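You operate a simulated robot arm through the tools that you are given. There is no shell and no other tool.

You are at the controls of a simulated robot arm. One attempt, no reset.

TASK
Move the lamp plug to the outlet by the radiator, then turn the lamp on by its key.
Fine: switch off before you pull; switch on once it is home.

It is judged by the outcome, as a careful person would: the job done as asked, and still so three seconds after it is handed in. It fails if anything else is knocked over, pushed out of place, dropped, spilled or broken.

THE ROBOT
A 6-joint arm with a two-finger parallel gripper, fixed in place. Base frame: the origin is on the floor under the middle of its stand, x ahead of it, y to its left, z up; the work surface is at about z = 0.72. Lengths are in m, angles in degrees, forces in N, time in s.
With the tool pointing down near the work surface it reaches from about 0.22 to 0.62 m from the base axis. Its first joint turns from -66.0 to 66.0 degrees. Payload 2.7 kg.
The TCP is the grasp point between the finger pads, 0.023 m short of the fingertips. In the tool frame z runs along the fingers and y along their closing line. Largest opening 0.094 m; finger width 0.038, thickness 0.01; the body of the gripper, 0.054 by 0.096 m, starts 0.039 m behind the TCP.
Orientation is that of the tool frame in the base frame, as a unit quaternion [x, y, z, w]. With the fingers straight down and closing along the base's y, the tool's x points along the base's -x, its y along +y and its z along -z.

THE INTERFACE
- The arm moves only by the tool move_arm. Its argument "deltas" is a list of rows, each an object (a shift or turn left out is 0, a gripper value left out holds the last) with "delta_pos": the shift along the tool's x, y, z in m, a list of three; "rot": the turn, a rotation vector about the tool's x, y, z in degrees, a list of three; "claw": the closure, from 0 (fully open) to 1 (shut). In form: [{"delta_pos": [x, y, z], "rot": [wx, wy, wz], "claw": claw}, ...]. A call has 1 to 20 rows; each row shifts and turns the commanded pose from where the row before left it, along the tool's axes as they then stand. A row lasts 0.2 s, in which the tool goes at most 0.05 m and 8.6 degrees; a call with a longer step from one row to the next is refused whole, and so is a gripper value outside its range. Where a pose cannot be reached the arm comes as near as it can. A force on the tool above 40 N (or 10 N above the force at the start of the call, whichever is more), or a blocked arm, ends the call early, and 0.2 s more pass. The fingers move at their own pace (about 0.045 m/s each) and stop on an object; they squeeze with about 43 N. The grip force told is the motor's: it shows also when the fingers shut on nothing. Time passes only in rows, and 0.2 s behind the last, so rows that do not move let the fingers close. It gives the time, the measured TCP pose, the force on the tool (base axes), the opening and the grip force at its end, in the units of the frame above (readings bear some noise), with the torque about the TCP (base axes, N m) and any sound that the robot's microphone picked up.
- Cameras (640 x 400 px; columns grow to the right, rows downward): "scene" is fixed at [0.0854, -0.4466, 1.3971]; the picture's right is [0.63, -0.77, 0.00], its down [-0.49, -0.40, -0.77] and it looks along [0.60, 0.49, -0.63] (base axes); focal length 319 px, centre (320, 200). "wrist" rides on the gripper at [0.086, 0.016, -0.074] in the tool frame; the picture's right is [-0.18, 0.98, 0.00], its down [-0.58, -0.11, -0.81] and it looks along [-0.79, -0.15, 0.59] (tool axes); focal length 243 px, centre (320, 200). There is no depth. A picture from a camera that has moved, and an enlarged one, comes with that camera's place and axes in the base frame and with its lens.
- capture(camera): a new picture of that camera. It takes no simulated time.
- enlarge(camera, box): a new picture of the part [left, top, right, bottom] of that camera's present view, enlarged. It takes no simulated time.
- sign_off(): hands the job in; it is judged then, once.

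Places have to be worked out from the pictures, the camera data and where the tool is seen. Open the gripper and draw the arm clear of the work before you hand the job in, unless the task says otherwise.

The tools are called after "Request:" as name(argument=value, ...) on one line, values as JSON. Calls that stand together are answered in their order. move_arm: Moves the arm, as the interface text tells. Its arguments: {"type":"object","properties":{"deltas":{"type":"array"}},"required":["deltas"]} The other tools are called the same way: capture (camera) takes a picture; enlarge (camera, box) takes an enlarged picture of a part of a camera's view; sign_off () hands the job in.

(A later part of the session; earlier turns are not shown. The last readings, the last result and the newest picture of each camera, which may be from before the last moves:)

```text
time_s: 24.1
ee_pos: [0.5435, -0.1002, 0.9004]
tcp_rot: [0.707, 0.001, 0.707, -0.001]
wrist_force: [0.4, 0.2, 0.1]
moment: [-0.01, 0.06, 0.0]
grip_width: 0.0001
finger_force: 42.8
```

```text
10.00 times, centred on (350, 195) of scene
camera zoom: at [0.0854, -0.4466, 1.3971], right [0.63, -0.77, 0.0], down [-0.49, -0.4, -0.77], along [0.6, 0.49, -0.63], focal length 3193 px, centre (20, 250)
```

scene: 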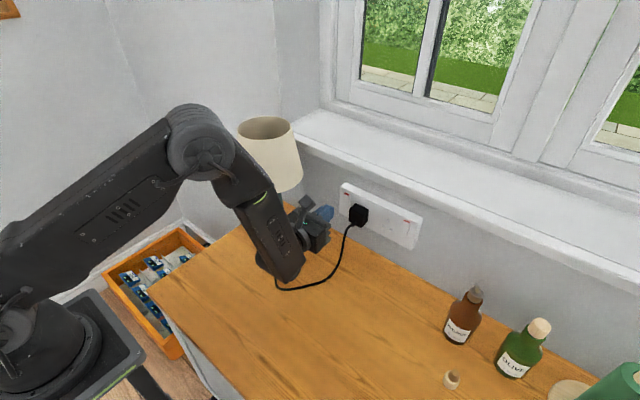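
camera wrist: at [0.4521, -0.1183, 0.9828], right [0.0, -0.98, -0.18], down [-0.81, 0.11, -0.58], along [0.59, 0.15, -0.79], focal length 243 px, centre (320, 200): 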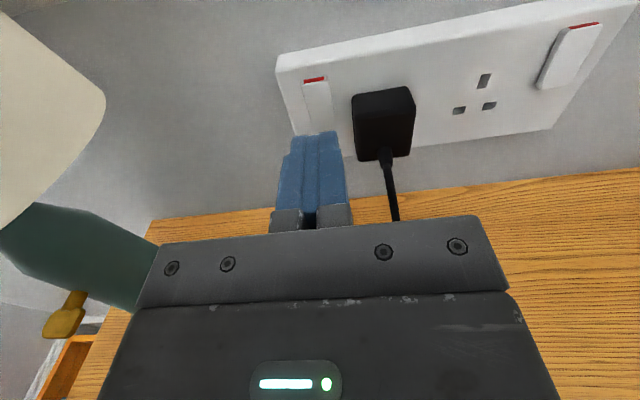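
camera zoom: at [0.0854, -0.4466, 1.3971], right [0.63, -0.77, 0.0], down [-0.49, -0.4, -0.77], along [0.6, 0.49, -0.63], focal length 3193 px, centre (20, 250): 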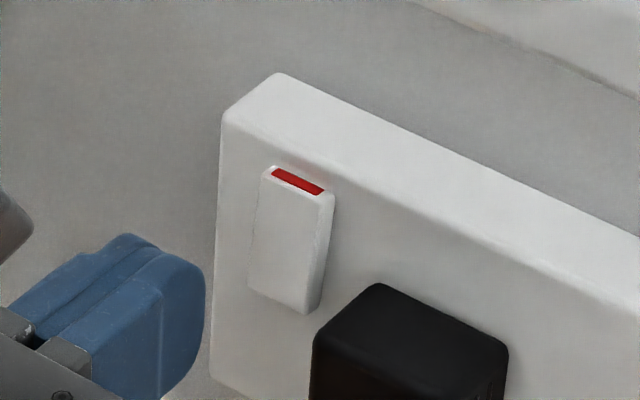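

The red bar now meets the plate with no border behind it, just like the right-hand (off) switch — the left socket is OFF. Next I back up, half-open the fingers (~0.05 m) and line up with the plug (y≈−0.144, z≈0.864), staying short of it to check alignment.

Request:
move_arm(deltas=[{"delta_pos": [0, 0, -0.04]}, {"delta_pos": [-0.018, 0.022, 0], "claw": 0.45}, {"delta_pos": [-0.018, 0.022, 0], "claw": 0.45}, {}, {}, {}])

Request:
capture(camera="wrist")

Request:
enlarge(camera="scene", box=[290, 170, 400, 270])

```text
time_s: 25.5
ee_pos: [0.5064, -0.1454, 0.8651]
tcp_rot: [0.707, 0.001, 0.707, -0.001]
wrist_force: [0.7, 0.0, 0.1]
moment: [-0.02, -0.01, -0.01]
grip_width: 0.0518
finger_force: 0.1
```

```text
taken
camera wrist: at [0.4307, -0.1621, 0.9527], right [0.0, -0.98, -0.18], down [-0.81, 0.11, -0.58], along [0.59, 0.15, -0.79], focal length 243 px, centre (320, 200)
```

wrist: 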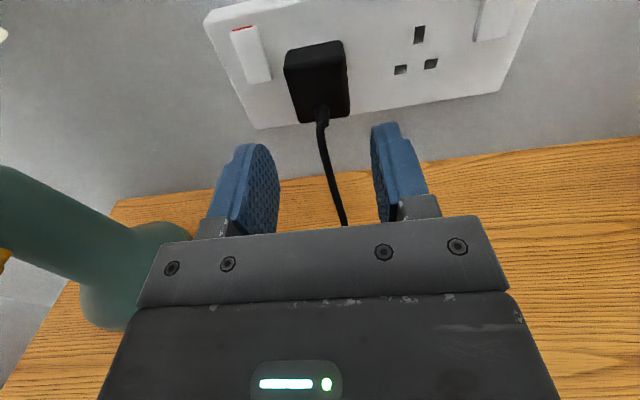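

```text
4.00 times, centred on (345, 220) of scene
camera zoom: at [0.0854, -0.4466, 1.3971], right [0.63, -0.77, 0.0], down [-0.49, -0.4, -0.77], along [0.6, 0.49, -0.63], focal length 1277 px, centre (220, 120)
```

zoom: 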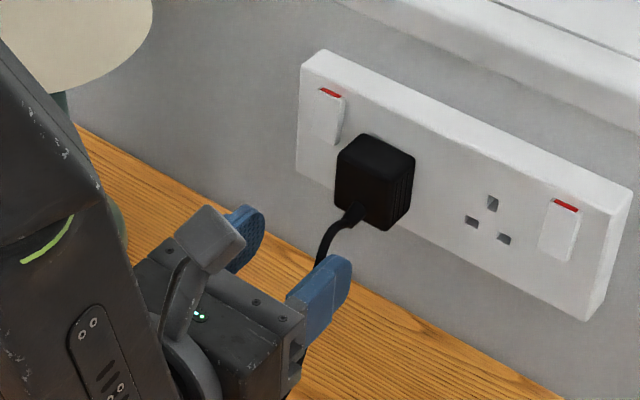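

Good view of plug, free socket and both switches. I'll enlarge to measure the plug's edges and the cord boot precisely.

Request:
enlarge(camera="wrist", box=[240, 20, 480, 170])

Request:
enlarge(camera="scene", box=[340, 190, 390, 240])

```text
2.67 times, centred on (360, 95) of wrist
camera zoom: at [0.4307, -0.1621, 0.9527], right [0.0, -0.98, -0.18], down [-0.81, 0.11, -0.58], along [0.59, 0.15, -0.79], focal length 647 px, centre (213, 480)
```

zoom: 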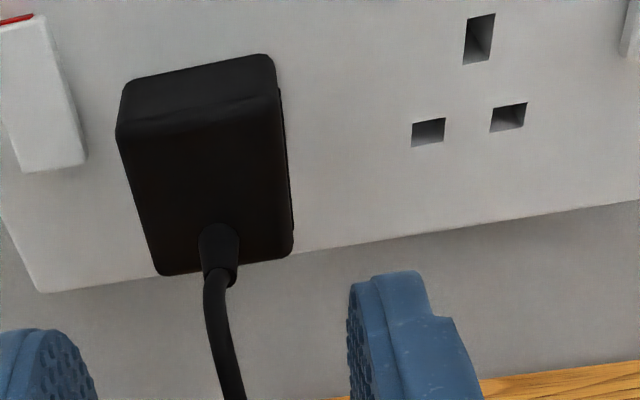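

```text
8.00 times, centred on (365, 215) of scene
camera zoom: at [0.0854, -0.4466, 1.3971], right [0.63, -0.77, 0.0], down [-0.49, -0.4, -0.77], along [0.6, 0.49, -0.63], focal length 2555 px, centre (-40, 80)
```

zoom: 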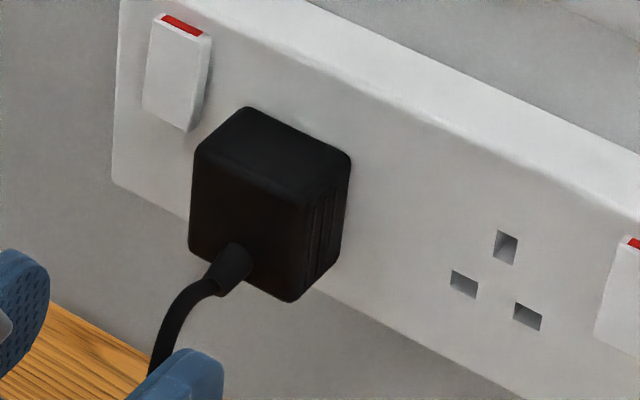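

The plug measures y −0.1235…−0.1645 (centre −0.144), z 0.836…0.878, front face at x≈0.597; the cord drops below the palm. I narrow the opening slightly, centre by 2 mm and advance so the fingertips stop ~1 cm off the plate.

Request:
move_arm(deltas=[{"delta_pos": [0, -0.0018, 0], "claw": 0.49}, {"delta_pos": [0, 0, 0.02]}, {"delta_pos": [0, 0, 0.02]}, {"delta_pos": [0, 0, 0.02]}, {"delta_pos": [0, 0, 0.015]}, {"delta_pos": [0, 0, 0.007]}, {}])

Request:
capture(camera="wrist")

Request:
enlarge(camera="scene", box=[310, 170, 400, 250])

```text
time_s: 27.1
ee_pos: [0.5865, -0.1422, 0.8636]
tcp_rot: [0.707, 0.001, 0.707, -0.001]
wrist_force: [-0.3, -0.2, 0.1]
moment: [0.01, -0.02, 0.05]
grip_width: 0.0479
finger_force: 0.2
```

```text
taken
camera wrist: at [0.5126, -0.159, 0.9526], right [0.0, -0.98, -0.18], down [-0.81, 0.11, -0.58], along [0.59, 0.15, -0.79], focal length 243 px, centre (320, 200)
```

wrist: 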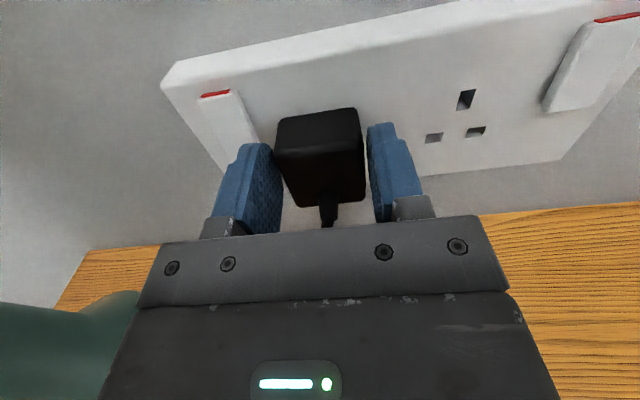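

```text
5.00 times, centred on (355, 210) of scene
camera zoom: at [0.0854, -0.4466, 1.3971], right [0.63, -0.77, 0.0], down [-0.49, -0.4, -0.77], along [0.6, 0.49, -0.63], focal length 1597 px, centre (145, 150)
```

zoom: 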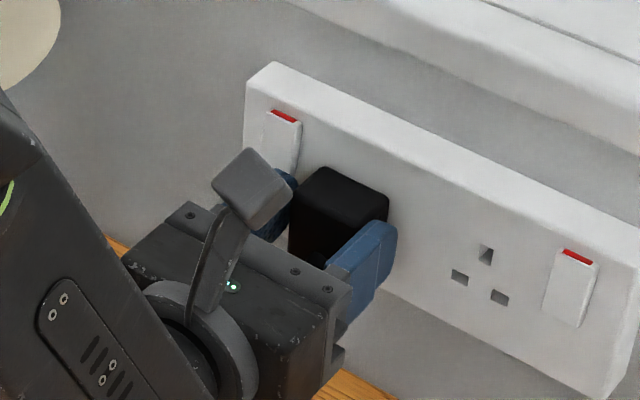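

The plug sits between the pads. I go 3 mm deeper and close on it.

Request:
move_arm(deltas=[{"delta_pos": [0, 0, 0.003]}, {"claw": 1}, {"claw": 1}, {"claw": 1}, {"claw": 1}])

Request:
capture(camera="wrist")

```text
time_s: 28.3
ee_pos: [0.5898, -0.1426, 0.864]
tcp_rot: [0.708, 0.0, 0.707, -0.001]
wrist_force: [0.7, -3.6, -1.1]
moment: [-0.03, 0.03, -0.19]
grip_width: 0.0413
finger_force: 42.9
```

```text
taken
camera wrist: at [0.5152, -0.1592, 0.9524], right [0.0, -0.98, -0.18], down [-0.81, 0.11, -0.58], along [0.59, 0.15, -0.79], focal length 243 px, centre (320, 200)
```

wrist: 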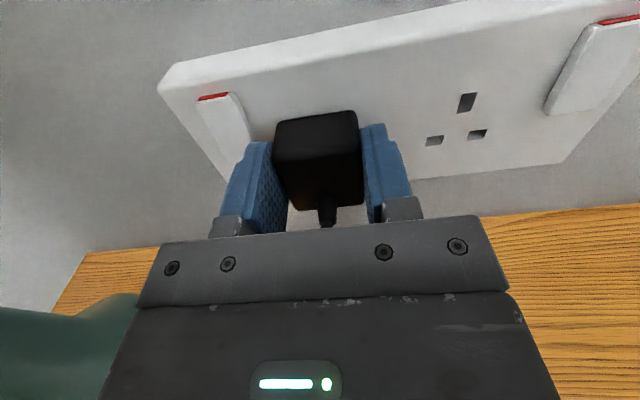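

The plug is gripped (width 0.0413 m, 43 N). Now I pull straight back from the wall in small steps.

Request:
move_arm(deltas=[{"delta_pos": [0, 0, -0.003]}, {"delta_pos": [0, 0, -0.003]}, {"delta_pos": [0, 0, -0.003]}, {"delta_pos": [0, 0, -0.004]}, {"delta_pos": [0, 0, -0.004]}, {"delta_pos": [0, 0, -0.005]}, {"delta_pos": [0, 0, -0.005]}, {"delta_pos": [0, 0, -0.005]}, {}])

Request:
capture(camera="wrist")

Request:
enlarge(camera="scene", box=[310, 170, 420, 270])

```text
time_s: 30.3
ee_pos: [0.5573, -0.1403, 0.8651]
tcp_rot: [0.707, 0.001, 0.707, -0.001]
wrist_force: [-0.3, -0.5, -0.3]
moment: [0.02, 0.02, 0.0]
grip_width: 0.0413
finger_force: 43.2
```

```text
taken
camera wrist: at [0.4828, -0.1582, 0.9528], right [0.0, -0.98, -0.18], down [-0.81, 0.11, -0.58], along [0.59, 0.15, -0.79], focal length 243 px, centre (320, 200)
```

wrist: 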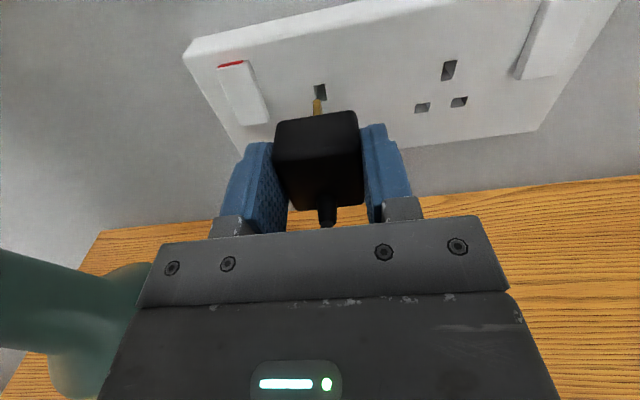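

```text
4.00 times, centred on (365, 220) of scene
camera zoom: at [0.0854, -0.4466, 1.3971], right [0.63, -0.77, 0.0], down [-0.49, -0.4, -0.77], along [0.6, 0.49, -0.63], focal length 1277 px, centre (140, 120)
```

zoom: 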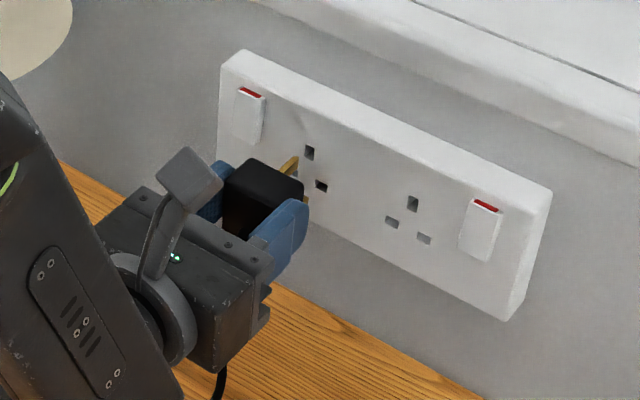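

The plug came out cleanly with brass pins visible and the left socket exposed. I'll enlarge to measure the spacing between the two sockets and the earth pin's position relative to them.

Request:
enlarge(camera="wrist", box=[290, 40, 490, 140])

Request:
enlarge(camera="scene", box=[370, 190, 430, 250])

Request:
enlarge(camera="wrist", box=[295, 60, 345, 130])

```text
3.20 times, centred on (390, 90) of wrist
camera zoom: at [0.4828, -0.1582, 0.9528], right [0.0, -0.98, -0.18], down [-0.81, 0.11, -0.58], along [0.59, 0.15, -0.79], focal length 776 px, centre (96, 552)
```

zoom: 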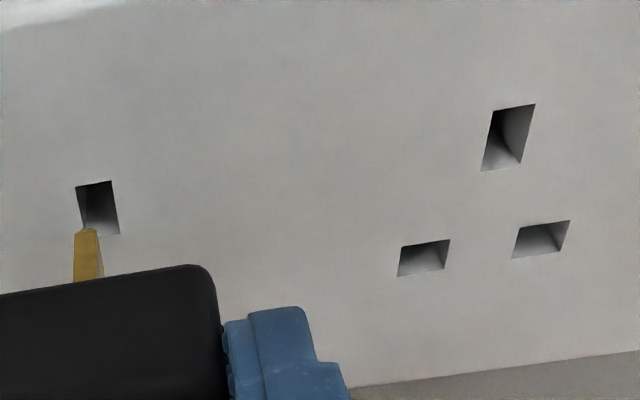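

```text
6.67 times, centred on (400, 220) of scene
camera zoom: at [0.0854, -0.4466, 1.3971], right [0.63, -0.77, 0.0], down [-0.49, -0.4, -0.77], along [0.6, 0.49, -0.63], focal length 2129 px, centre (-213, 67)
```

zoom: 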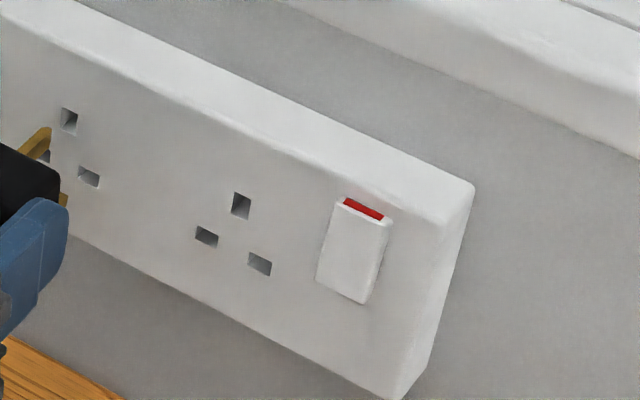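

```text
5.71 times, centred on (320, 95) of wrist
camera zoom: at [0.4828, -0.1582, 0.9528], right [0.0, -0.98, -0.18], down [-0.81, 0.11, -0.58], along [0.59, 0.15, -0.79], focal length 1386 px, centre (320, 800)
```

zoom: 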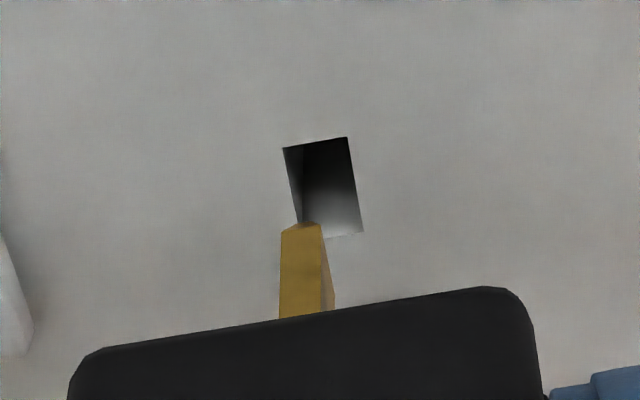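

Spacing between the sockets measures ≈0.0734 m, and the held earth pin sits about 1–2 mm to the +y side of the left hole, so the shift needed is ≈0.0747 m. I back off 1 cm more and slide across to the right socket, then verify the pin alignment visually.

Request:
move_arm(deltas=[{"delta_pos": [0, 0, -0.01]}, {"delta_pos": [0, 0.0249, 0]}, {"delta_pos": [0, 0.0249, 0]}, {"delta_pos": [0, 0.0249, 0]}, {"delta_pos": [0, 0, 0.008]}, {}, {}])

Request:
capture(camera="wrist")

Request:
enlarge(camera="wrist", box=[295, 60, 345, 130])

Request:
enlarge(camera="scene", box=[350, 190, 430, 260])

Request:
capture(camera="scene")

```text
time_s: 31.9
ee_pos: [0.555, -0.2169, 0.8666]
tcp_rot: [0.707, 0.001, 0.707, -0.001]
wrist_force: [0.4, 0.4, -0.6]
moment: [0.04, -0.03, -0.01]
grip_width: 0.0412
finger_force: 43.6
```

```text
taken
camera wrist: at [0.4807, -0.2335, 0.9538], right [0.0, -0.98, -0.18], down [-0.81, 0.11, -0.58], along [0.59, 0.15, -0.79], focal length 243 px, centre (320, 200)
```

wrist: 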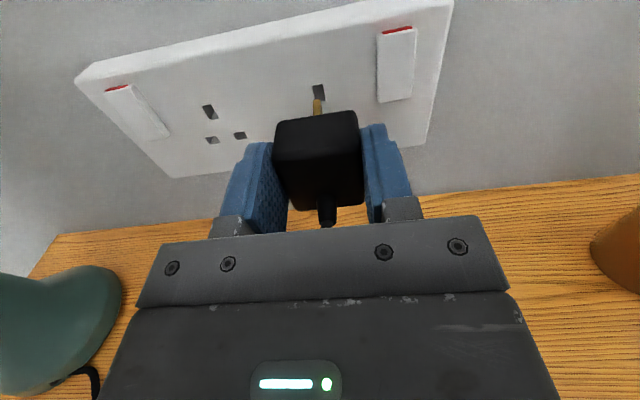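

```text
5.71 times, centred on (320, 95) of wrist
camera zoom: at [0.4807, -0.2335, 0.9538], right [0.0, -0.98, -0.18], down [-0.81, 0.11, -0.58], along [0.59, 0.15, -0.79], focal length 1386 px, centre (320, 800)
```

zoom: 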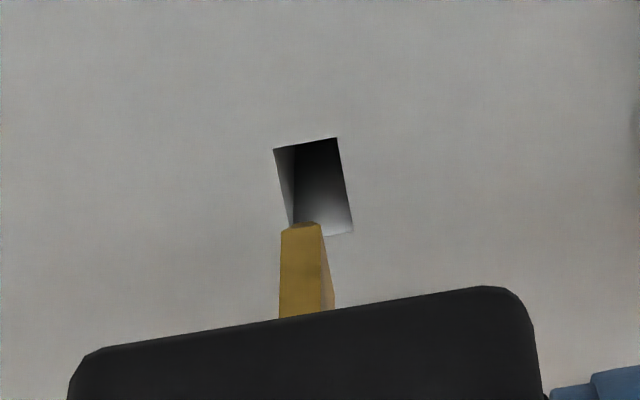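

```text
5.71 times, centred on (390, 225) of scene
camera zoom: at [0.0854, -0.4466, 1.3971], right [0.63, -0.77, 0.0], down [-0.49, -0.4, -0.77], along [0.6, 0.49, -0.63], focal length 1825 px, centre (-80, 57)
```

zoom: 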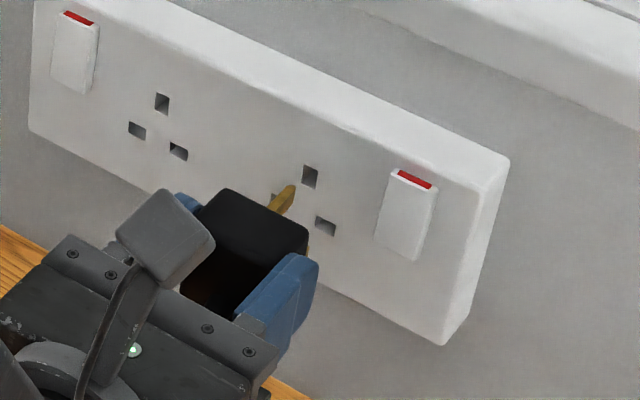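

```text
taken
```

scene: 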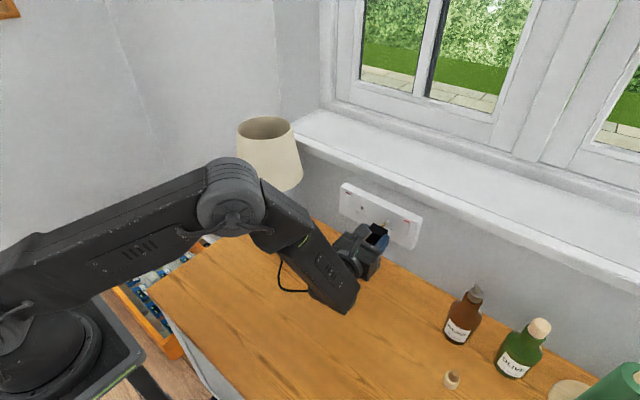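

The earth pin and the right earth hole line up within about 1 mm (hole centre y≈−0.218, z≈0.873). I make a sub-millimetre correction and push in slowly, watching forces.

Request:
move_arm(deltas=[{"delta_pos": [-0.0006, 0.0004, 0]}, {"delta_pos": [0, 0, 0.004]}, {"delta_pos": [0, 0, 0.004]}, {"delta_pos": [0, 0, 0.003]}, {"delta_pos": [0, 0, 0.003]}, {"delta_pos": [0, 0, 0.003]}, {}])

Request:
enlarge(camera="wrist", box=[285, 60, 355, 130])

Request:
enlarge(camera="scene", box=[350, 190, 430, 260])

```text
time_s: 33.5
ee_pos: [0.5737, -0.2178, 0.8648]
tcp_rot: [0.707, 0.001, 0.707, 0.0]
wrist_force: [-0.2, -1.4, -1.3]
moment: [0.01, 0.05, -0.02]
grip_width: 0.0411
finger_force: 43.1
```

```text
5.71 times, centred on (320, 95) of wrist
camera zoom: at [0.4993, -0.2337, 0.952], right [0.0, -0.98, -0.18], down [-0.81, 0.11, -0.58], along [0.59, 0.15, -0.79], focal length 1386 px, centre (320, 800)
```

zoom: 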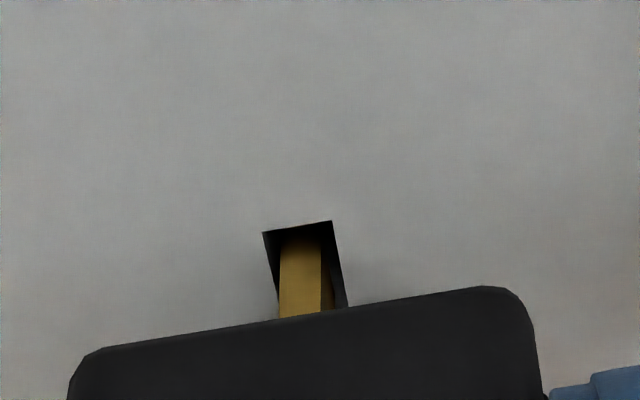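

```text
5.71 times, centred on (390, 225) of scene
camera zoom: at [0.0854, -0.4466, 1.3971], right [0.63, -0.77, 0.0], down [-0.49, -0.4, -0.77], along [0.6, 0.49, -0.63], focal length 1825 px, centre (-80, 57)
```

zoom: 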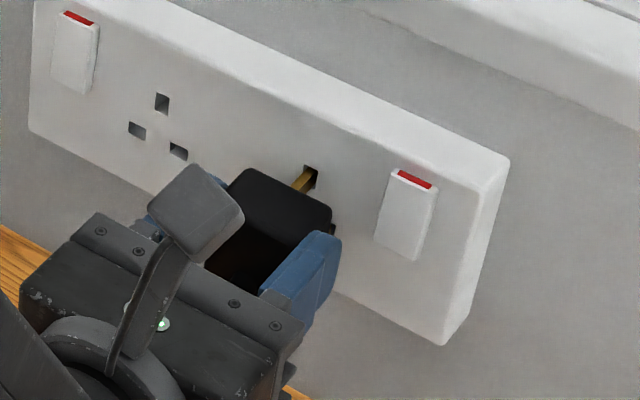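

The earth pin has entered its hole with only ~1 N side load. I continue pushing home (about 16 mm more).

Request:
move_arm(deltas=[{"delta_pos": [0, 0, 0.003]}, {"delta_pos": [0, 0, 0.003]}, {"delta_pos": [0, 0, 0.003]}, {"delta_pos": [0, 0, 0.003]}, {"delta_pos": [0, 0, 0.002]}, {"delta_pos": [0, 0, 0.002]}, {}])

Request:
enlarge(camera="wrist", box=[255, 80, 385, 210])

Request:
enlarge(camera="scene", box=[350, 190, 430, 260])

```text
time_s: 35.1
ee_pos: [0.5888, -0.2162, 0.8617]
tcp_rot: [0.708, 0.001, 0.706, -0.001]
wrist_force: [-5.8, -1.1, 0.4]
moment: [0.02, 0.02, -0.02]
grip_width: 0.0412
finger_force: 43.4
```

```text
3.08 times, centred on (320, 145) of wrist
camera zoom: at [0.5145, -0.2332, 0.9511], right [0.0, -0.98, -0.18], down [-0.81, 0.11, -0.58], along [0.59, 0.15, -0.79], focal length 746 px, centre (320, 369)
```

zoom: 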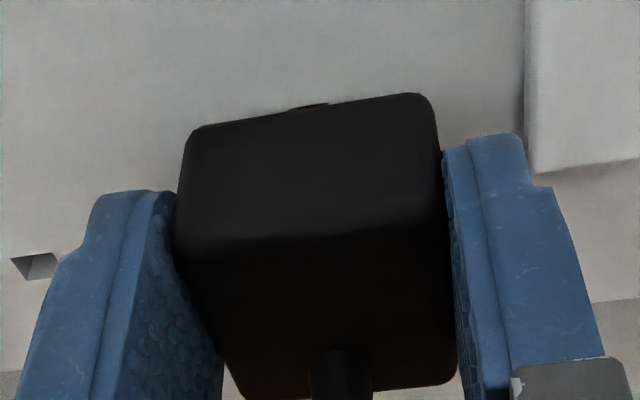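

```text
5.71 times, centred on (390, 225) of scene
camera zoom: at [0.0852, -0.4466, 1.3971], right [0.63, -0.77, 0.0], down [-0.49, -0.4, -0.77], along [0.6, 0.49, -0.63], focal length 1825 px, centre (-80, 57)
```

zoom: 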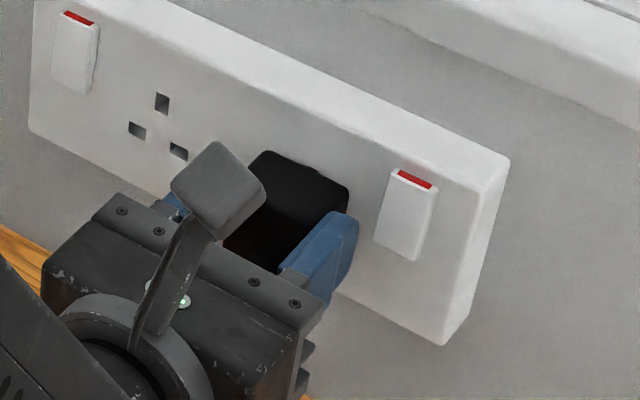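

Almost home (5.8 N contact, tiny sliver of the hole still visible at the plug's top). I nudge up 1 mm and push the last couple of millimetres until it seats firmly.

Request:
move_arm(deltas=[{"delta_pos": [0.001, 0, 0]}, {"delta_pos": [0, 0, 0.001]}, {"delta_pos": [0, 0, 0.001]}, {"delta_pos": [0, 0, 0.001]}, {}])

Request:
enlarge(camera="wrist", box=[255, 80, 385, 210])

Request:
enlarge(camera="scene", box=[370, 200, 420, 250])

```text
time_s: 36.3
ee_pos: [0.5906, -0.2175, 0.8634]
tcp_rot: [0.709, 0.0, 0.705, -0.001]
wrist_force: [-23.7, 1.4, -5.8]
moment: [0.09, 0.02, -0.21]
grip_width: 0.0412
finger_force: 42.8
```

```text
3.08 times, centred on (320, 145) of wrist
camera zoom: at [0.5159, -0.2333, 0.9518], right [0.0, -0.98, -0.19], down [-0.81, 0.11, -0.58], along [0.59, 0.15, -0.79], focal length 746 px, centre (320, 369)
```

zoom: 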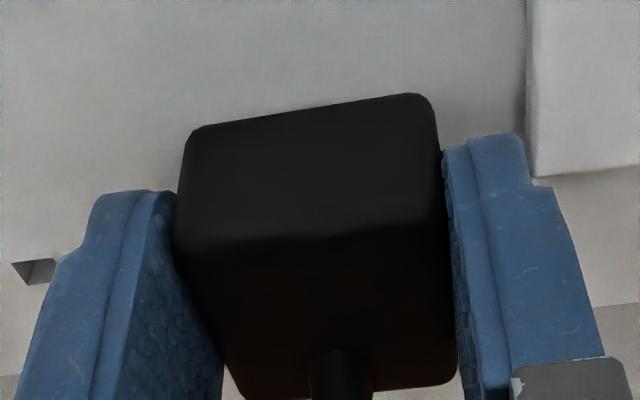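

```text
8.00 times, centred on (395, 225) of scene
camera zoom: at [0.0849, -0.4466, 1.3971], right [0.63, -0.77, 0.0], down [-0.49, -0.4, -0.77], along [0.6, 0.49, -0.63], focal length 2555 px, centre (-280, 0)
```

zoom: 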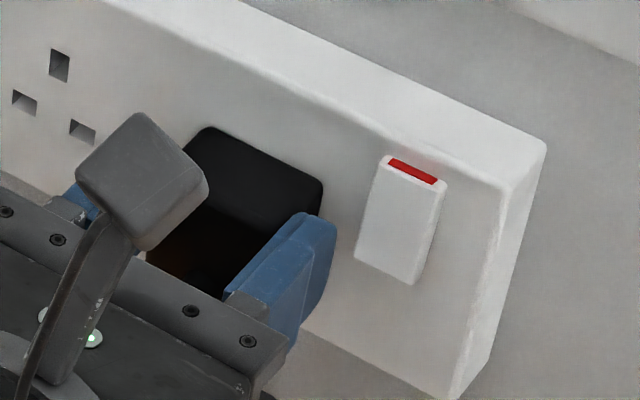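

The plug is flush with the plate (23.7 N seating force, no gap visible). I open the fingers just ~3 mm per side, since the right finger is close to the rocker, then retreat straight back.

Request:
move_arm(deltas=[{"claw": 0.5}, {"claw": 0.5}, {"delta_pos": [0, 0, -0.005]}, {"delta_pos": [0, 0, -0.02]}, {"delta_pos": [0, 0, -0.025]}, {"delta_pos": [0, 0, -0.025]}, {}])

Request:
capture(camera="wrist")

Request:
enlarge(camera="scene", box=[350, 190, 430, 260])

```text
time_s: 37.9
ee_pos: [0.516, -0.2172, 0.8647]
tcp_rot: [0.707, 0.0, 0.707, -0.001]
wrist_force: [0.9, 0.0, 0.3]
moment: [0.03, 0.03, -0.01]
grip_width: 0.0469
finger_force: 0.1
```

```text
taken
camera wrist: at [0.4408, -0.2339, 0.9523], right [0.0, -0.98, -0.18], down [-0.81, 0.11, -0.58], along [0.59, 0.15, -0.79], focal length 243 px, centre (320, 200)
```

wrist: 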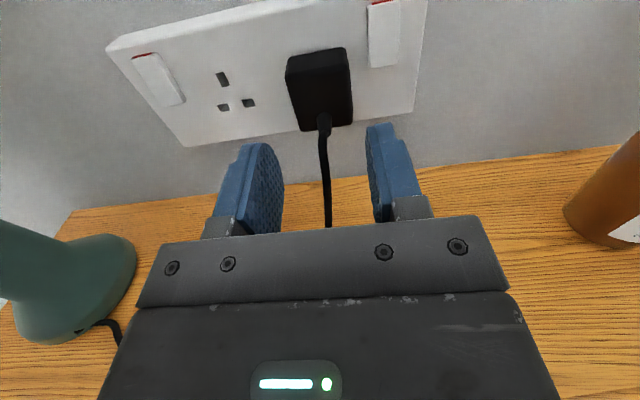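

```text
5.71 times, centred on (390, 225) of scene
camera zoom: at [0.0854, -0.4466, 1.3971], right [0.63, -0.77, 0.0], down [-0.49, -0.4, -0.77], along [0.6, 0.49, -0.63], focal length 1825 px, centre (-80, 57)
```

zoom: 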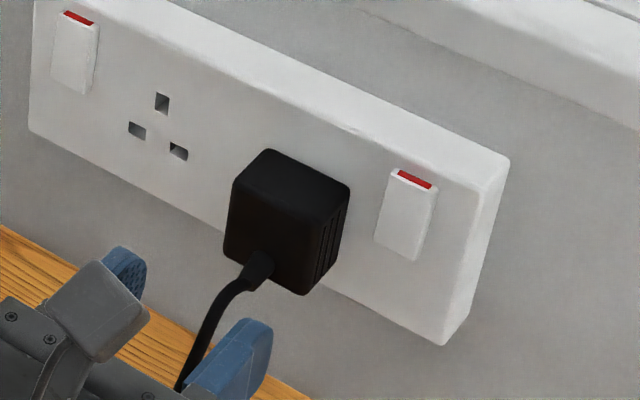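

The plug is fully home in the right-hand socket. Next I close the fingers and move in front of the right rocker, aiming at its protruding bottom edge (y≈−0.265, z≈0.860).

Request:
move_arm(deltas=[{"delta_pos": [0, 0.024, 0], "claw": 1}, {"delta_pos": [-0.0045, 0.024, 0], "claw": 1}, {"claw": 1}, {"claw": 1}, {"delta_pos": [0, 0, 0.025]}, {}])

Request:
capture(camera="wrist")

Request:
enlarge(camera="scene", box=[350, 190, 430, 260])

```text
time_s: 39.3
ee_pos: [0.5431, -0.2653, 0.858]
tcp_rot: [0.707, 0.001, 0.707, -0.001]
wrist_force: [0.4, 0.1, -0.6]
moment: [0.03, 0.0, 0.04]
grip_width: 0.0
finger_force: 42.5
```

```text
taken
camera wrist: at [0.4672, -0.2812, 0.9469], right [0.0, -0.98, -0.18], down [-0.81, 0.11, -0.58], along [0.59, 0.15, -0.79], focal length 243 px, centre (320, 200)
```

wrist: 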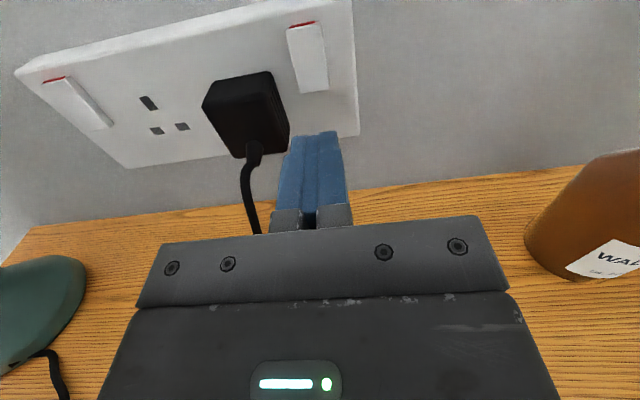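

```text
5.71 times, centred on (390, 225) of scene
camera zoom: at [0.0854, -0.4466, 1.3971], right [0.63, -0.77, 0.0], down [-0.49, -0.4, -0.77], along [0.6, 0.49, -0.63], focal length 1825 px, centre (-80, 57)
```

zoom: 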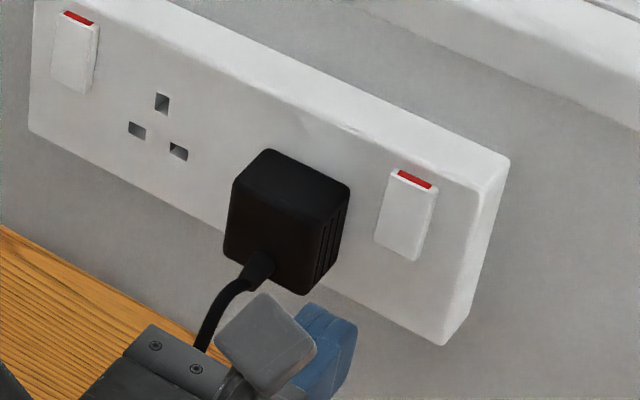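

The tip lines up with the right rocker's lower end. I raise 1.5 mm and press forward in small steps to switch it on.

Request:
move_arm(deltas=[{"delta_pos": [0.0015, -0.001, 0]}, {"delta_pos": [0, 0, 0.02]}, {"delta_pos": [0, 0, 0.02]}, {"delta_pos": [0, 0, 0.004]}, {"delta_pos": [0, 0, 0.003]}, {"delta_pos": [0, 0, 0.002]}, {"delta_pos": [0, 0, 0.002]}, {"delta_pos": [0, 0, 0.002]}, {"delta_pos": [0, 0, 0.002]}])

Request:
enlarge(camera="wrist", box=[260, 40, 400, 180])

Request:
enlarge(camera="scene", box=[370, 200, 430, 260])

```text
time_s: 41.3
ee_pos: [0.5935, -0.2644, 0.8611]
tcp_rot: [0.707, 0.0, 0.707, -0.002]
wrist_force: [-13.7, 2.9, 3.3]
moment: [-0.08, -0.29, 0.03]
grip_width: 0.0001
finger_force: 42.5
stopped in row 9: the force on the tool passed its limit at 46 N (the readings are from after the stop); the commanded pose is now the measured one
```

```text
2.86 times, centred on (330, 110) of wrist
camera zoom: at [0.519, -0.2818, 0.9485], right [0.0, -0.98, -0.19], down [-0.81, 0.11, -0.58], along [0.59, 0.15, -0.79], focal length 693 px, centre (291, 457)
```

zoom: 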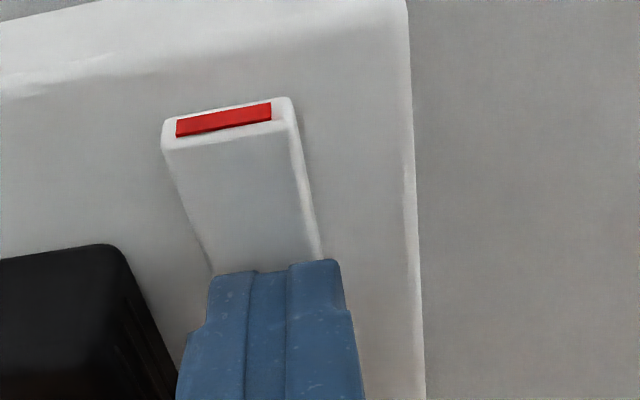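

```text
6.67 times, centred on (400, 230) of scene
camera zoom: at [0.085, -0.4465, 1.3972], right [0.63, -0.77, 0.0], down [-0.49, -0.4, -0.77], along [0.6, 0.49, -0.63], focal length 2129 px, centre (-213, 0)
```

zoom: 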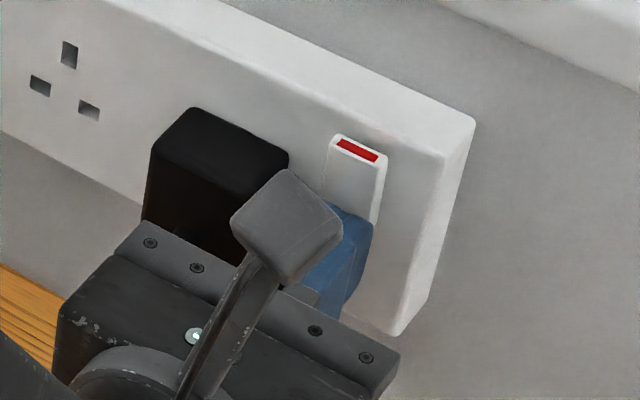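

The right rocker has tipped: its top now stands out with the full red bar showing. I back away and confirm it stays, and check the lamp.

Request:
move_arm(deltas=[{"delta_pos": [0, 0, -0.02]}, {"delta_pos": [0, 0, -0.04]}, {"delta_pos": [0, 0, -0.04]}, {"delta_pos": [0.03, 0, 0]}, {"delta_pos": [0.04, 0, 0]}, {}])

Request:
capture(camera="wrist")

Request:
capture(camera="scene")

Request:
enlarge(camera="scene", box=[330, 175, 430, 255])

```text
time_s: 42.7
ee_pos: [0.4949, -0.2654, 0.9302]
tcp_rot: [0.708, 0.001, 0.707, -0.001]
wrist_force: [0.3, -0.6, -0.2]
moment: [0.0, 0.01, 0.01]
grip_width: 0.0001
finger_force: 42.0
```

```text
taken
camera wrist: at [0.4206, -0.2816, 1.0186], right [0.0, -0.98, -0.19], down [-0.81, 0.11, -0.58], along [0.59, 0.15, -0.79], focal length 243 px, centre (320, 200)
```

wrist: 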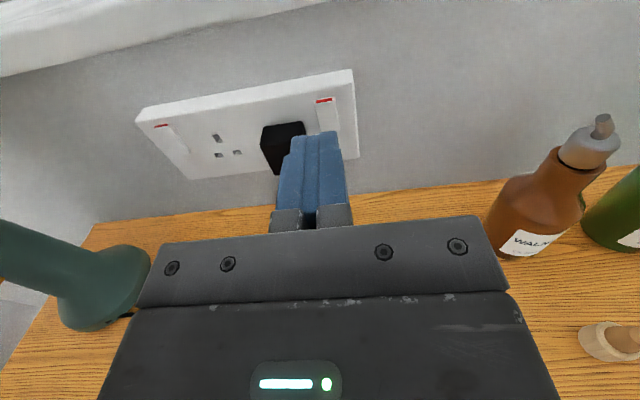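

```text
taken
```

scene: 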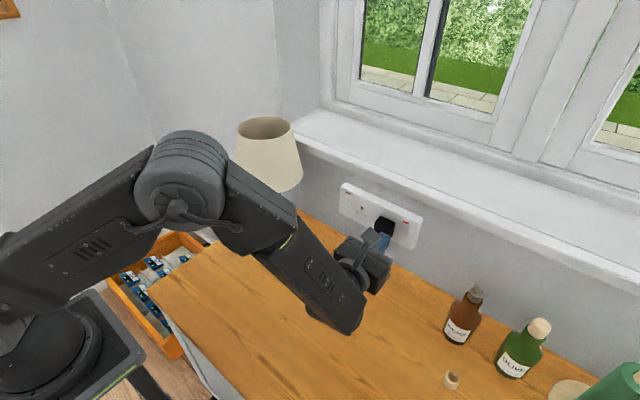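

```text
5.00 times, centred on (380, 215) of scene
camera zoom: at [0.0854, -0.4466, 1.3971], right [0.63, -0.77, 0.0], down [-0.49, -0.4, -0.77], along [0.6, 0.49, -0.63], focal length 1597 px, centre (20, 125)
```

zoom: 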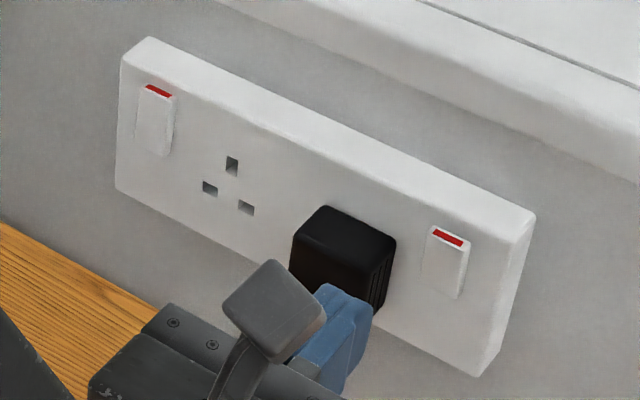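

Left socket OFF, right socket ON with the plug in it. Now the lamp key: I retreat to x≈0.33 and move over to y≈0.08 in front of the lamp, opening the fingers to look at the key between them.

Request:
move_arm(deltas=[{"delta_pos": [0, 0, -0.045]}, {"delta_pos": [0, 0, -0.045]}, {"delta_pos": [0, 0, -0.045]}, {"delta_pos": [0, 0, -0.03]}, {"delta_pos": [0, -0.043, 0]}, {"delta_pos": [0, -0.043, 0]}, {"delta_pos": [0, -0.043, 0]}, {"delta_pos": [0, -0.043, 0]}, {"delta_pos": [0, -0.043, 0]}, {"delta_pos": [0, -0.043, 0], "claw": 0}, {"delta_pos": [0, -0.043, 0]}, {"delta_pos": [0, -0.043, 0]}, {}, {}])

Request:
capture(camera="wrist")

Request:
capture(camera="scene")

```text
time_s: 45.7
ee_pos: [0.3431, 0.0061, 0.8994]
tcp_rot: [0.707, 0.003, 0.707, -0.004]
wrist_force: [-0.1, 0.2, -0.2]
moment: [-0.01, 0.0, -0.01]
grip_width: 0.0941
finger_force: 0.0
out of reach, approached as far as the arm can: row 9, 10, 11, 12
```

```text
taken
camera wrist: at [0.2708, -0.0116, 0.9875], right [0.01, -0.98, -0.18], down [-0.81, 0.1, -0.58], along [0.59, 0.15, -0.79], focal length 243 px, centre (320, 200)
```

wrist: 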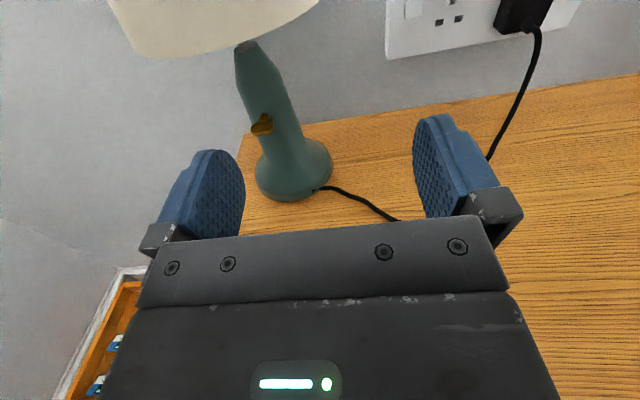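

```text
taken
```

scene: 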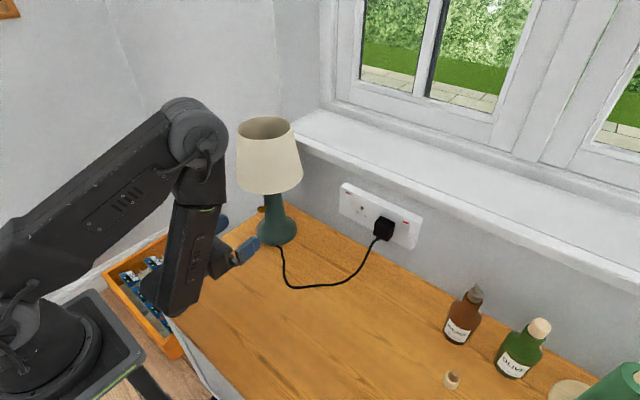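

The arm couldn't get further left at that close range, but the lamp and key are in view. I'll enlarge the key from both cameras.

Request:
enlarge(camera="wrist", box=[220, 80, 320, 180])

Request:
enlarge(camera="scene", box=[225, 180, 305, 260])

Request:
enlarge(camera="wrist", box=[90, 0, 350, 220])

```text
4.00 times, centred on (270, 130) of wrist
camera zoom: at [0.2708, -0.0116, 0.9875], right [0.01, -0.98, -0.18], down [-0.81, 0.1, -0.58], along [0.59, 0.15, -0.79], focal length 970 px, centre (520, 480)
```

zoom: 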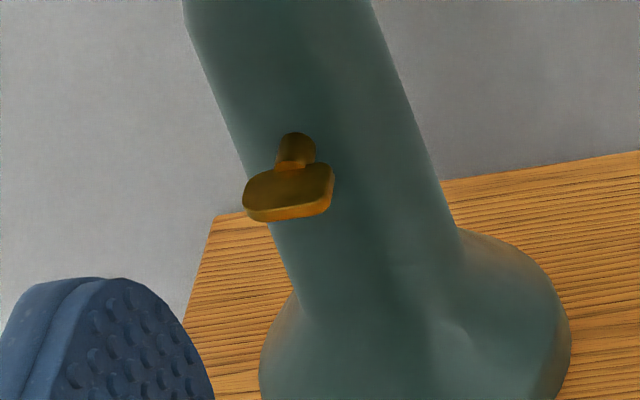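

```text
5.00 times, centred on (265, 220) of scene
camera zoom: at [0.0854, -0.4466, 1.3971], right [0.63, -0.77, 0.0], down [-0.49, -0.4, -0.77], along [0.6, 0.49, -0.63], focal length 1597 px, centre (595, 100)
```

zoom: 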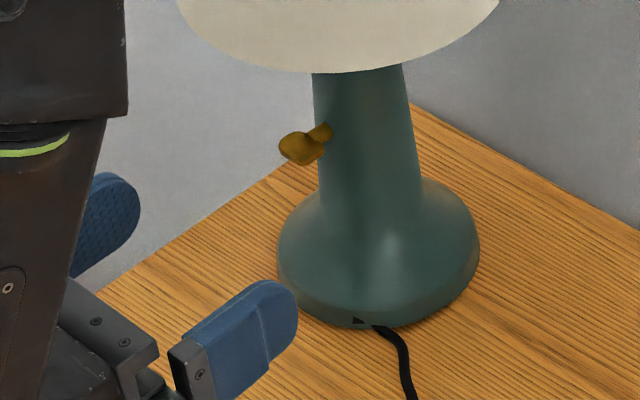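

```text
1.82 times, centred on (220, 110) of wrist
camera zoom: at [0.2708, -0.0116, 0.9875], right [0.01, -0.98, -0.18], down [-0.81, 0.1, -0.58], along [0.59, 0.15, -0.79], focal length 441 px, centre (502, 364)
```

zoom: 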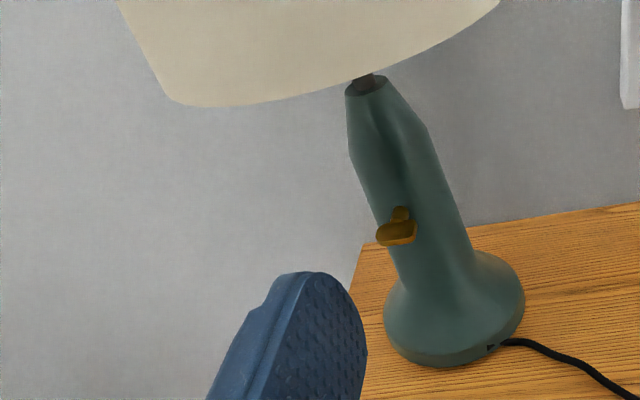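

The key is a flat, horizontal brass wing at about (0.480, 0.078, 0.841), ~24 mm wide in y, its axis along x toward the robot. I want to grip it from above/below and turn it, so I first move a bit forward (where this y is reachable) and see where the arm ends up.

Request:
move_arm(deltas=[{"delta_pos": [0, 0, 0.02]}, {}, {}])

Request:
capture(camera="scene")

```text
time_s: 46.5
ee_pos: [0.3628, -0.0008, 0.8993]
tcp_rot: [0.708, 0.002, 0.706, -0.004]
wrist_force: [0.5, 0.2, -0.3]
moment: [0.02, -0.02, -0.02]
grip_width: 0.0939
finger_force: 0.2
out of reach, approached as far as the arm can: row 1
```

```text
taken
```

scene: 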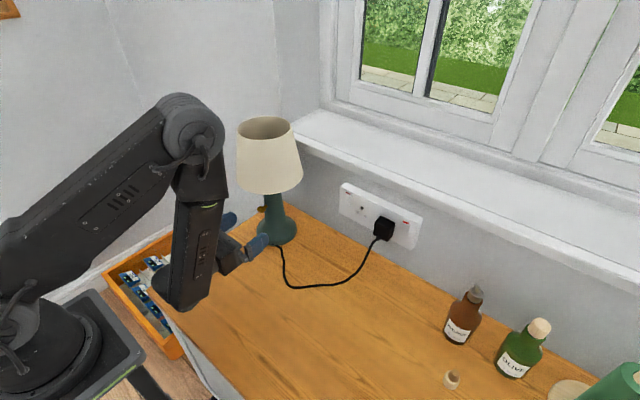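

The limit seems to be the last wrist joint (roll 0 is at its end for y>0). Rolling −90° frees it and also puts the finger closing direction vertical, which is what I need for the horizontal wing; I do that here in free space with a narrower opening.

Request:
move_arm(deltas=[{"rot": [0, 0, -8.5], "claw": 0.62}, {"rot": [0, 0, -8.5]}, {"rot": [0, 0, -8.5]}, {"rot": [0, 0, -8.5]}, {"rot": [0, 0, -8.5]}, {"rot": [0, 0, -8.5]}, {"rot": [0, 0, -8.5]}, {"rot": [0, 0, -8.5]}, {"rot": [0, 0, -8.5]}, {"rot": [0, 0, -8.5]}, {"rot": [0, 0, -5]}, {}])

Request:
capture(camera="scene")

Request:
capture(camera="wrist")

```text
time_s: 49.1
ee_pos: [0.3645, -0.0016, 0.8991]
tcp_rot: [0.499, 0.502, 0.502, 0.497]
wrist_force: [-0.4, -0.6, 0.4]
moment: [-0.01, -0.01, 0.02]
grip_width: 0.0357
finger_force: 0.1
```

```text
taken
```

scene: 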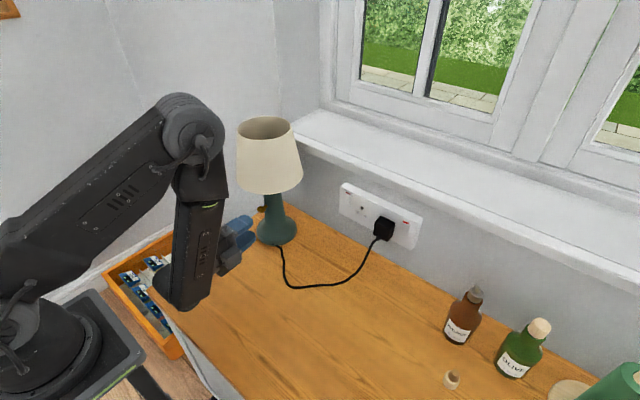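

```text
taken
camera wrist: at [0.2898, 0.0841, 0.9166], right [0.0, -0.18, 0.98], down [-0.8, -0.59, -0.11], along [0.6, -0.79, -0.15], focal length 243 px, centre (320, 200)
```

wrist: 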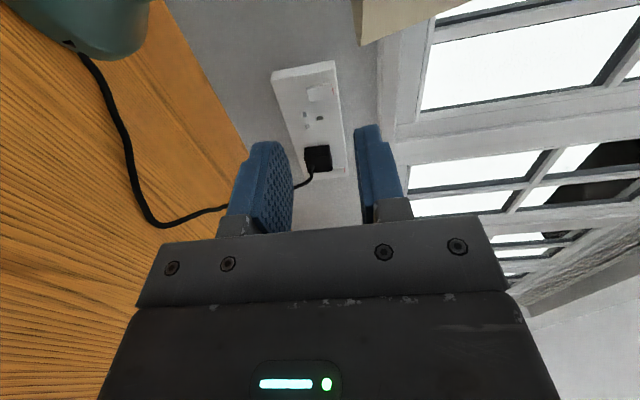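

The roll succeeded with no reach complaint. I now move +0.08 m in y and down to the key's height (z≈0.841), still ~9 cm short of the key.

Request:
move_arm(deltas=[{"delta_pos": [0.04, 0, 0]}, {"delta_pos": [0.04, 0, 0]}, {"delta_pos": [0, -0.029, 0]}, {"delta_pos": [0, -0.0295, 0]}, {}, {}])

Request:
capture(camera="wrist")

Request:
capture(camera="scene")

Request:
enlarge(camera="scene", box=[200, 160, 320, 280])

```text
time_s: 50.5
ee_pos: [0.3596, -0.0012, 0.8407]
tcp_rot: [0.499, 0.502, 0.501, 0.498]
wrist_force: [0.0, 0.1, 0.1]
moment: [0.01, -0.01, 0.05]
grip_width: 0.0359
finger_force: 0.0
out of reach, approached as far as the arm can: row 1, 2, 4
```

```text
taken
camera wrist: at [0.2839, 0.0859, 0.8579], right [0.0, -0.18, 0.98], down [-0.8, -0.58, -0.11], along [0.59, -0.79, -0.15], focal length 243 px, centre (320, 200)
```

wrist: 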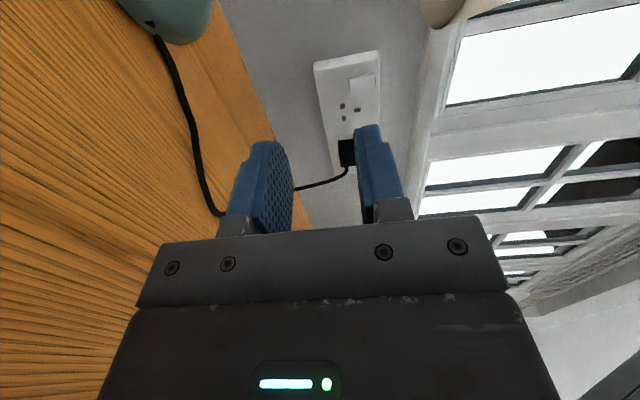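

```text
taken
```

scene: 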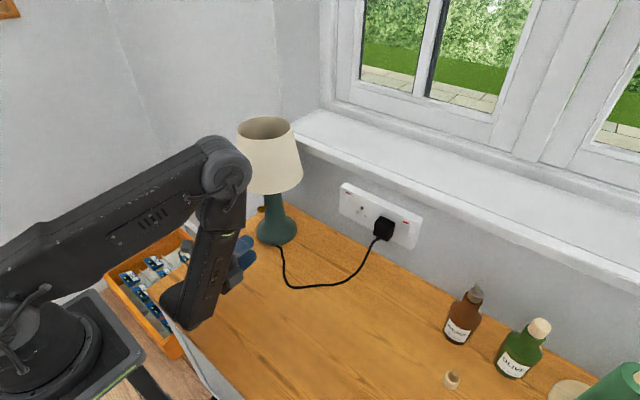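

```text
3.33 times, centred on (260, 220) of scene
camera zoom: at [0.0854, -0.4466, 1.3971], right [0.63, -0.77, 0.0], down [-0.49, -0.4, -0.77], along [0.6, 0.49, -0.63], focal length 1064 px, centre (520, 133)
```

zoom: 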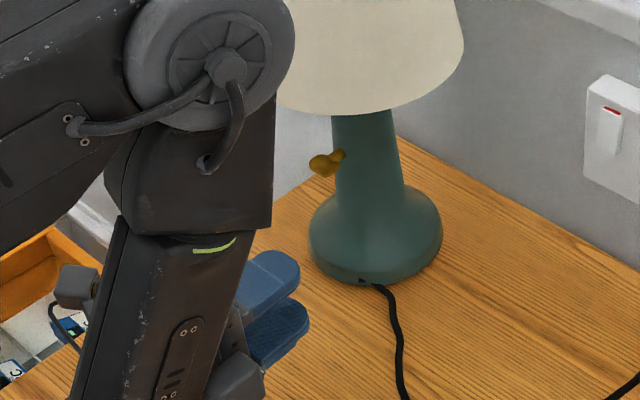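

Positive y still can't be reached, so it's a wrist-branch limit: I swung the wrist over on the right side, which only allows the tool to point left of the arm's radial direction. I'll unwind: raise, move right, return the tool to pointing down, then swing over again on the left side.

Request:
move_arm(deltas=[{"delta_pos": [0, 0.045, 0]}, {"delta_pos": [0, 0.045, 0]}, {"delta_pos": [0, 0.045, 0]}, {"delta_pos": [0, 0.045, 0]}, {"delta_pos": [-0.045, 0, 0.005]}, {"delta_pos": [-0.045, 0, 0.005]}, {"delta_pos": [-0.045, 0, 0.005]}, {"delta_pos": [-0.045, 0, 0.005]}, {"delta_pos": [-0.045, 0, 0.005]}, {"delta_pos": [-0.045, 0, 0.005]}, {}])

Request:
capture(camera="scene")

```text
time_s: 52.9
ee_pos: [0.4284, -0.2835, 1.0035]
tcp_rot: [0.5, 0.5, 0.502, 0.498]
wrist_force: [-0.7, -0.3, -0.3]
moment: [-0.01, 0.02, 0.01]
grip_width: 0.0355
finger_force: 0.0
out of reach, approached as far as the arm can: row 2, 3, 4
```

```text
taken
```

scene: 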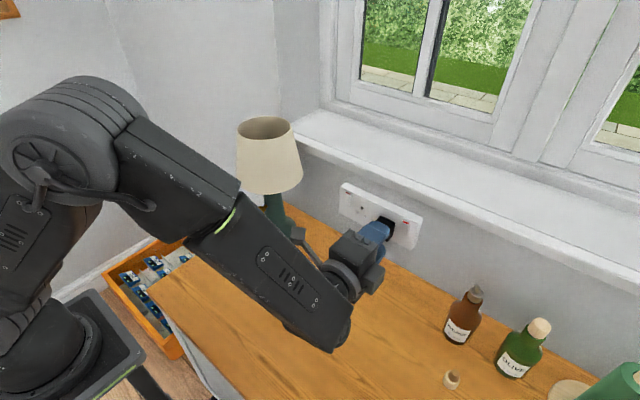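

Now at (0.43, −0.28, 1.00), clear of everything. I tilt the tool back to pointing straight down.

Request:
move_arm(deltas=[{"rot": [8.5, 0, 0]}, {"rot": [8.5, 0, 0]}, {"rot": [8.5, 0, 0]}, {"rot": [8.5, 0, 0]}, {"rot": [8.5, 0, 0]}, {"rot": [8.5, 0, 0]}, {"rot": [8.5, 0, 0]}, {"rot": [8.5, 0, 0]}, {"rot": [8.5, 0, 0]}, {"rot": [8.5, 0, 0]}, {"rot": [5, 0, 0]}, {}])

Request:
capture(camera="scene")

```text
time_s: 55.5
ee_pos: [0.4281, -0.2825, 1.0025]
tcp_rot: [0.706, 0.708, -0.001, -0.002]
wrist_force: [0.0, 0.4, 0.7]
moment: [0.01, 0.01, -0.01]
grip_width: 0.0357
finger_force: 0.0
```

```text
taken
```

scene: 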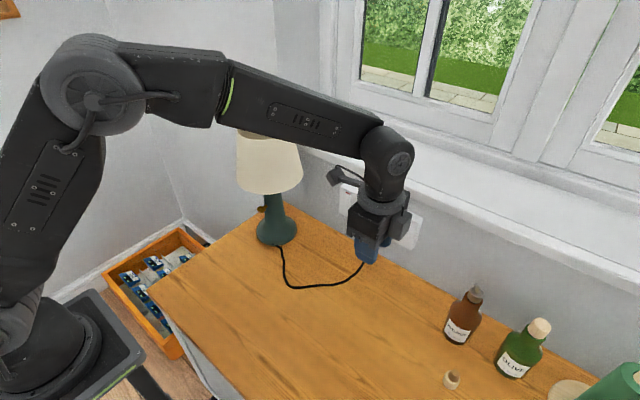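

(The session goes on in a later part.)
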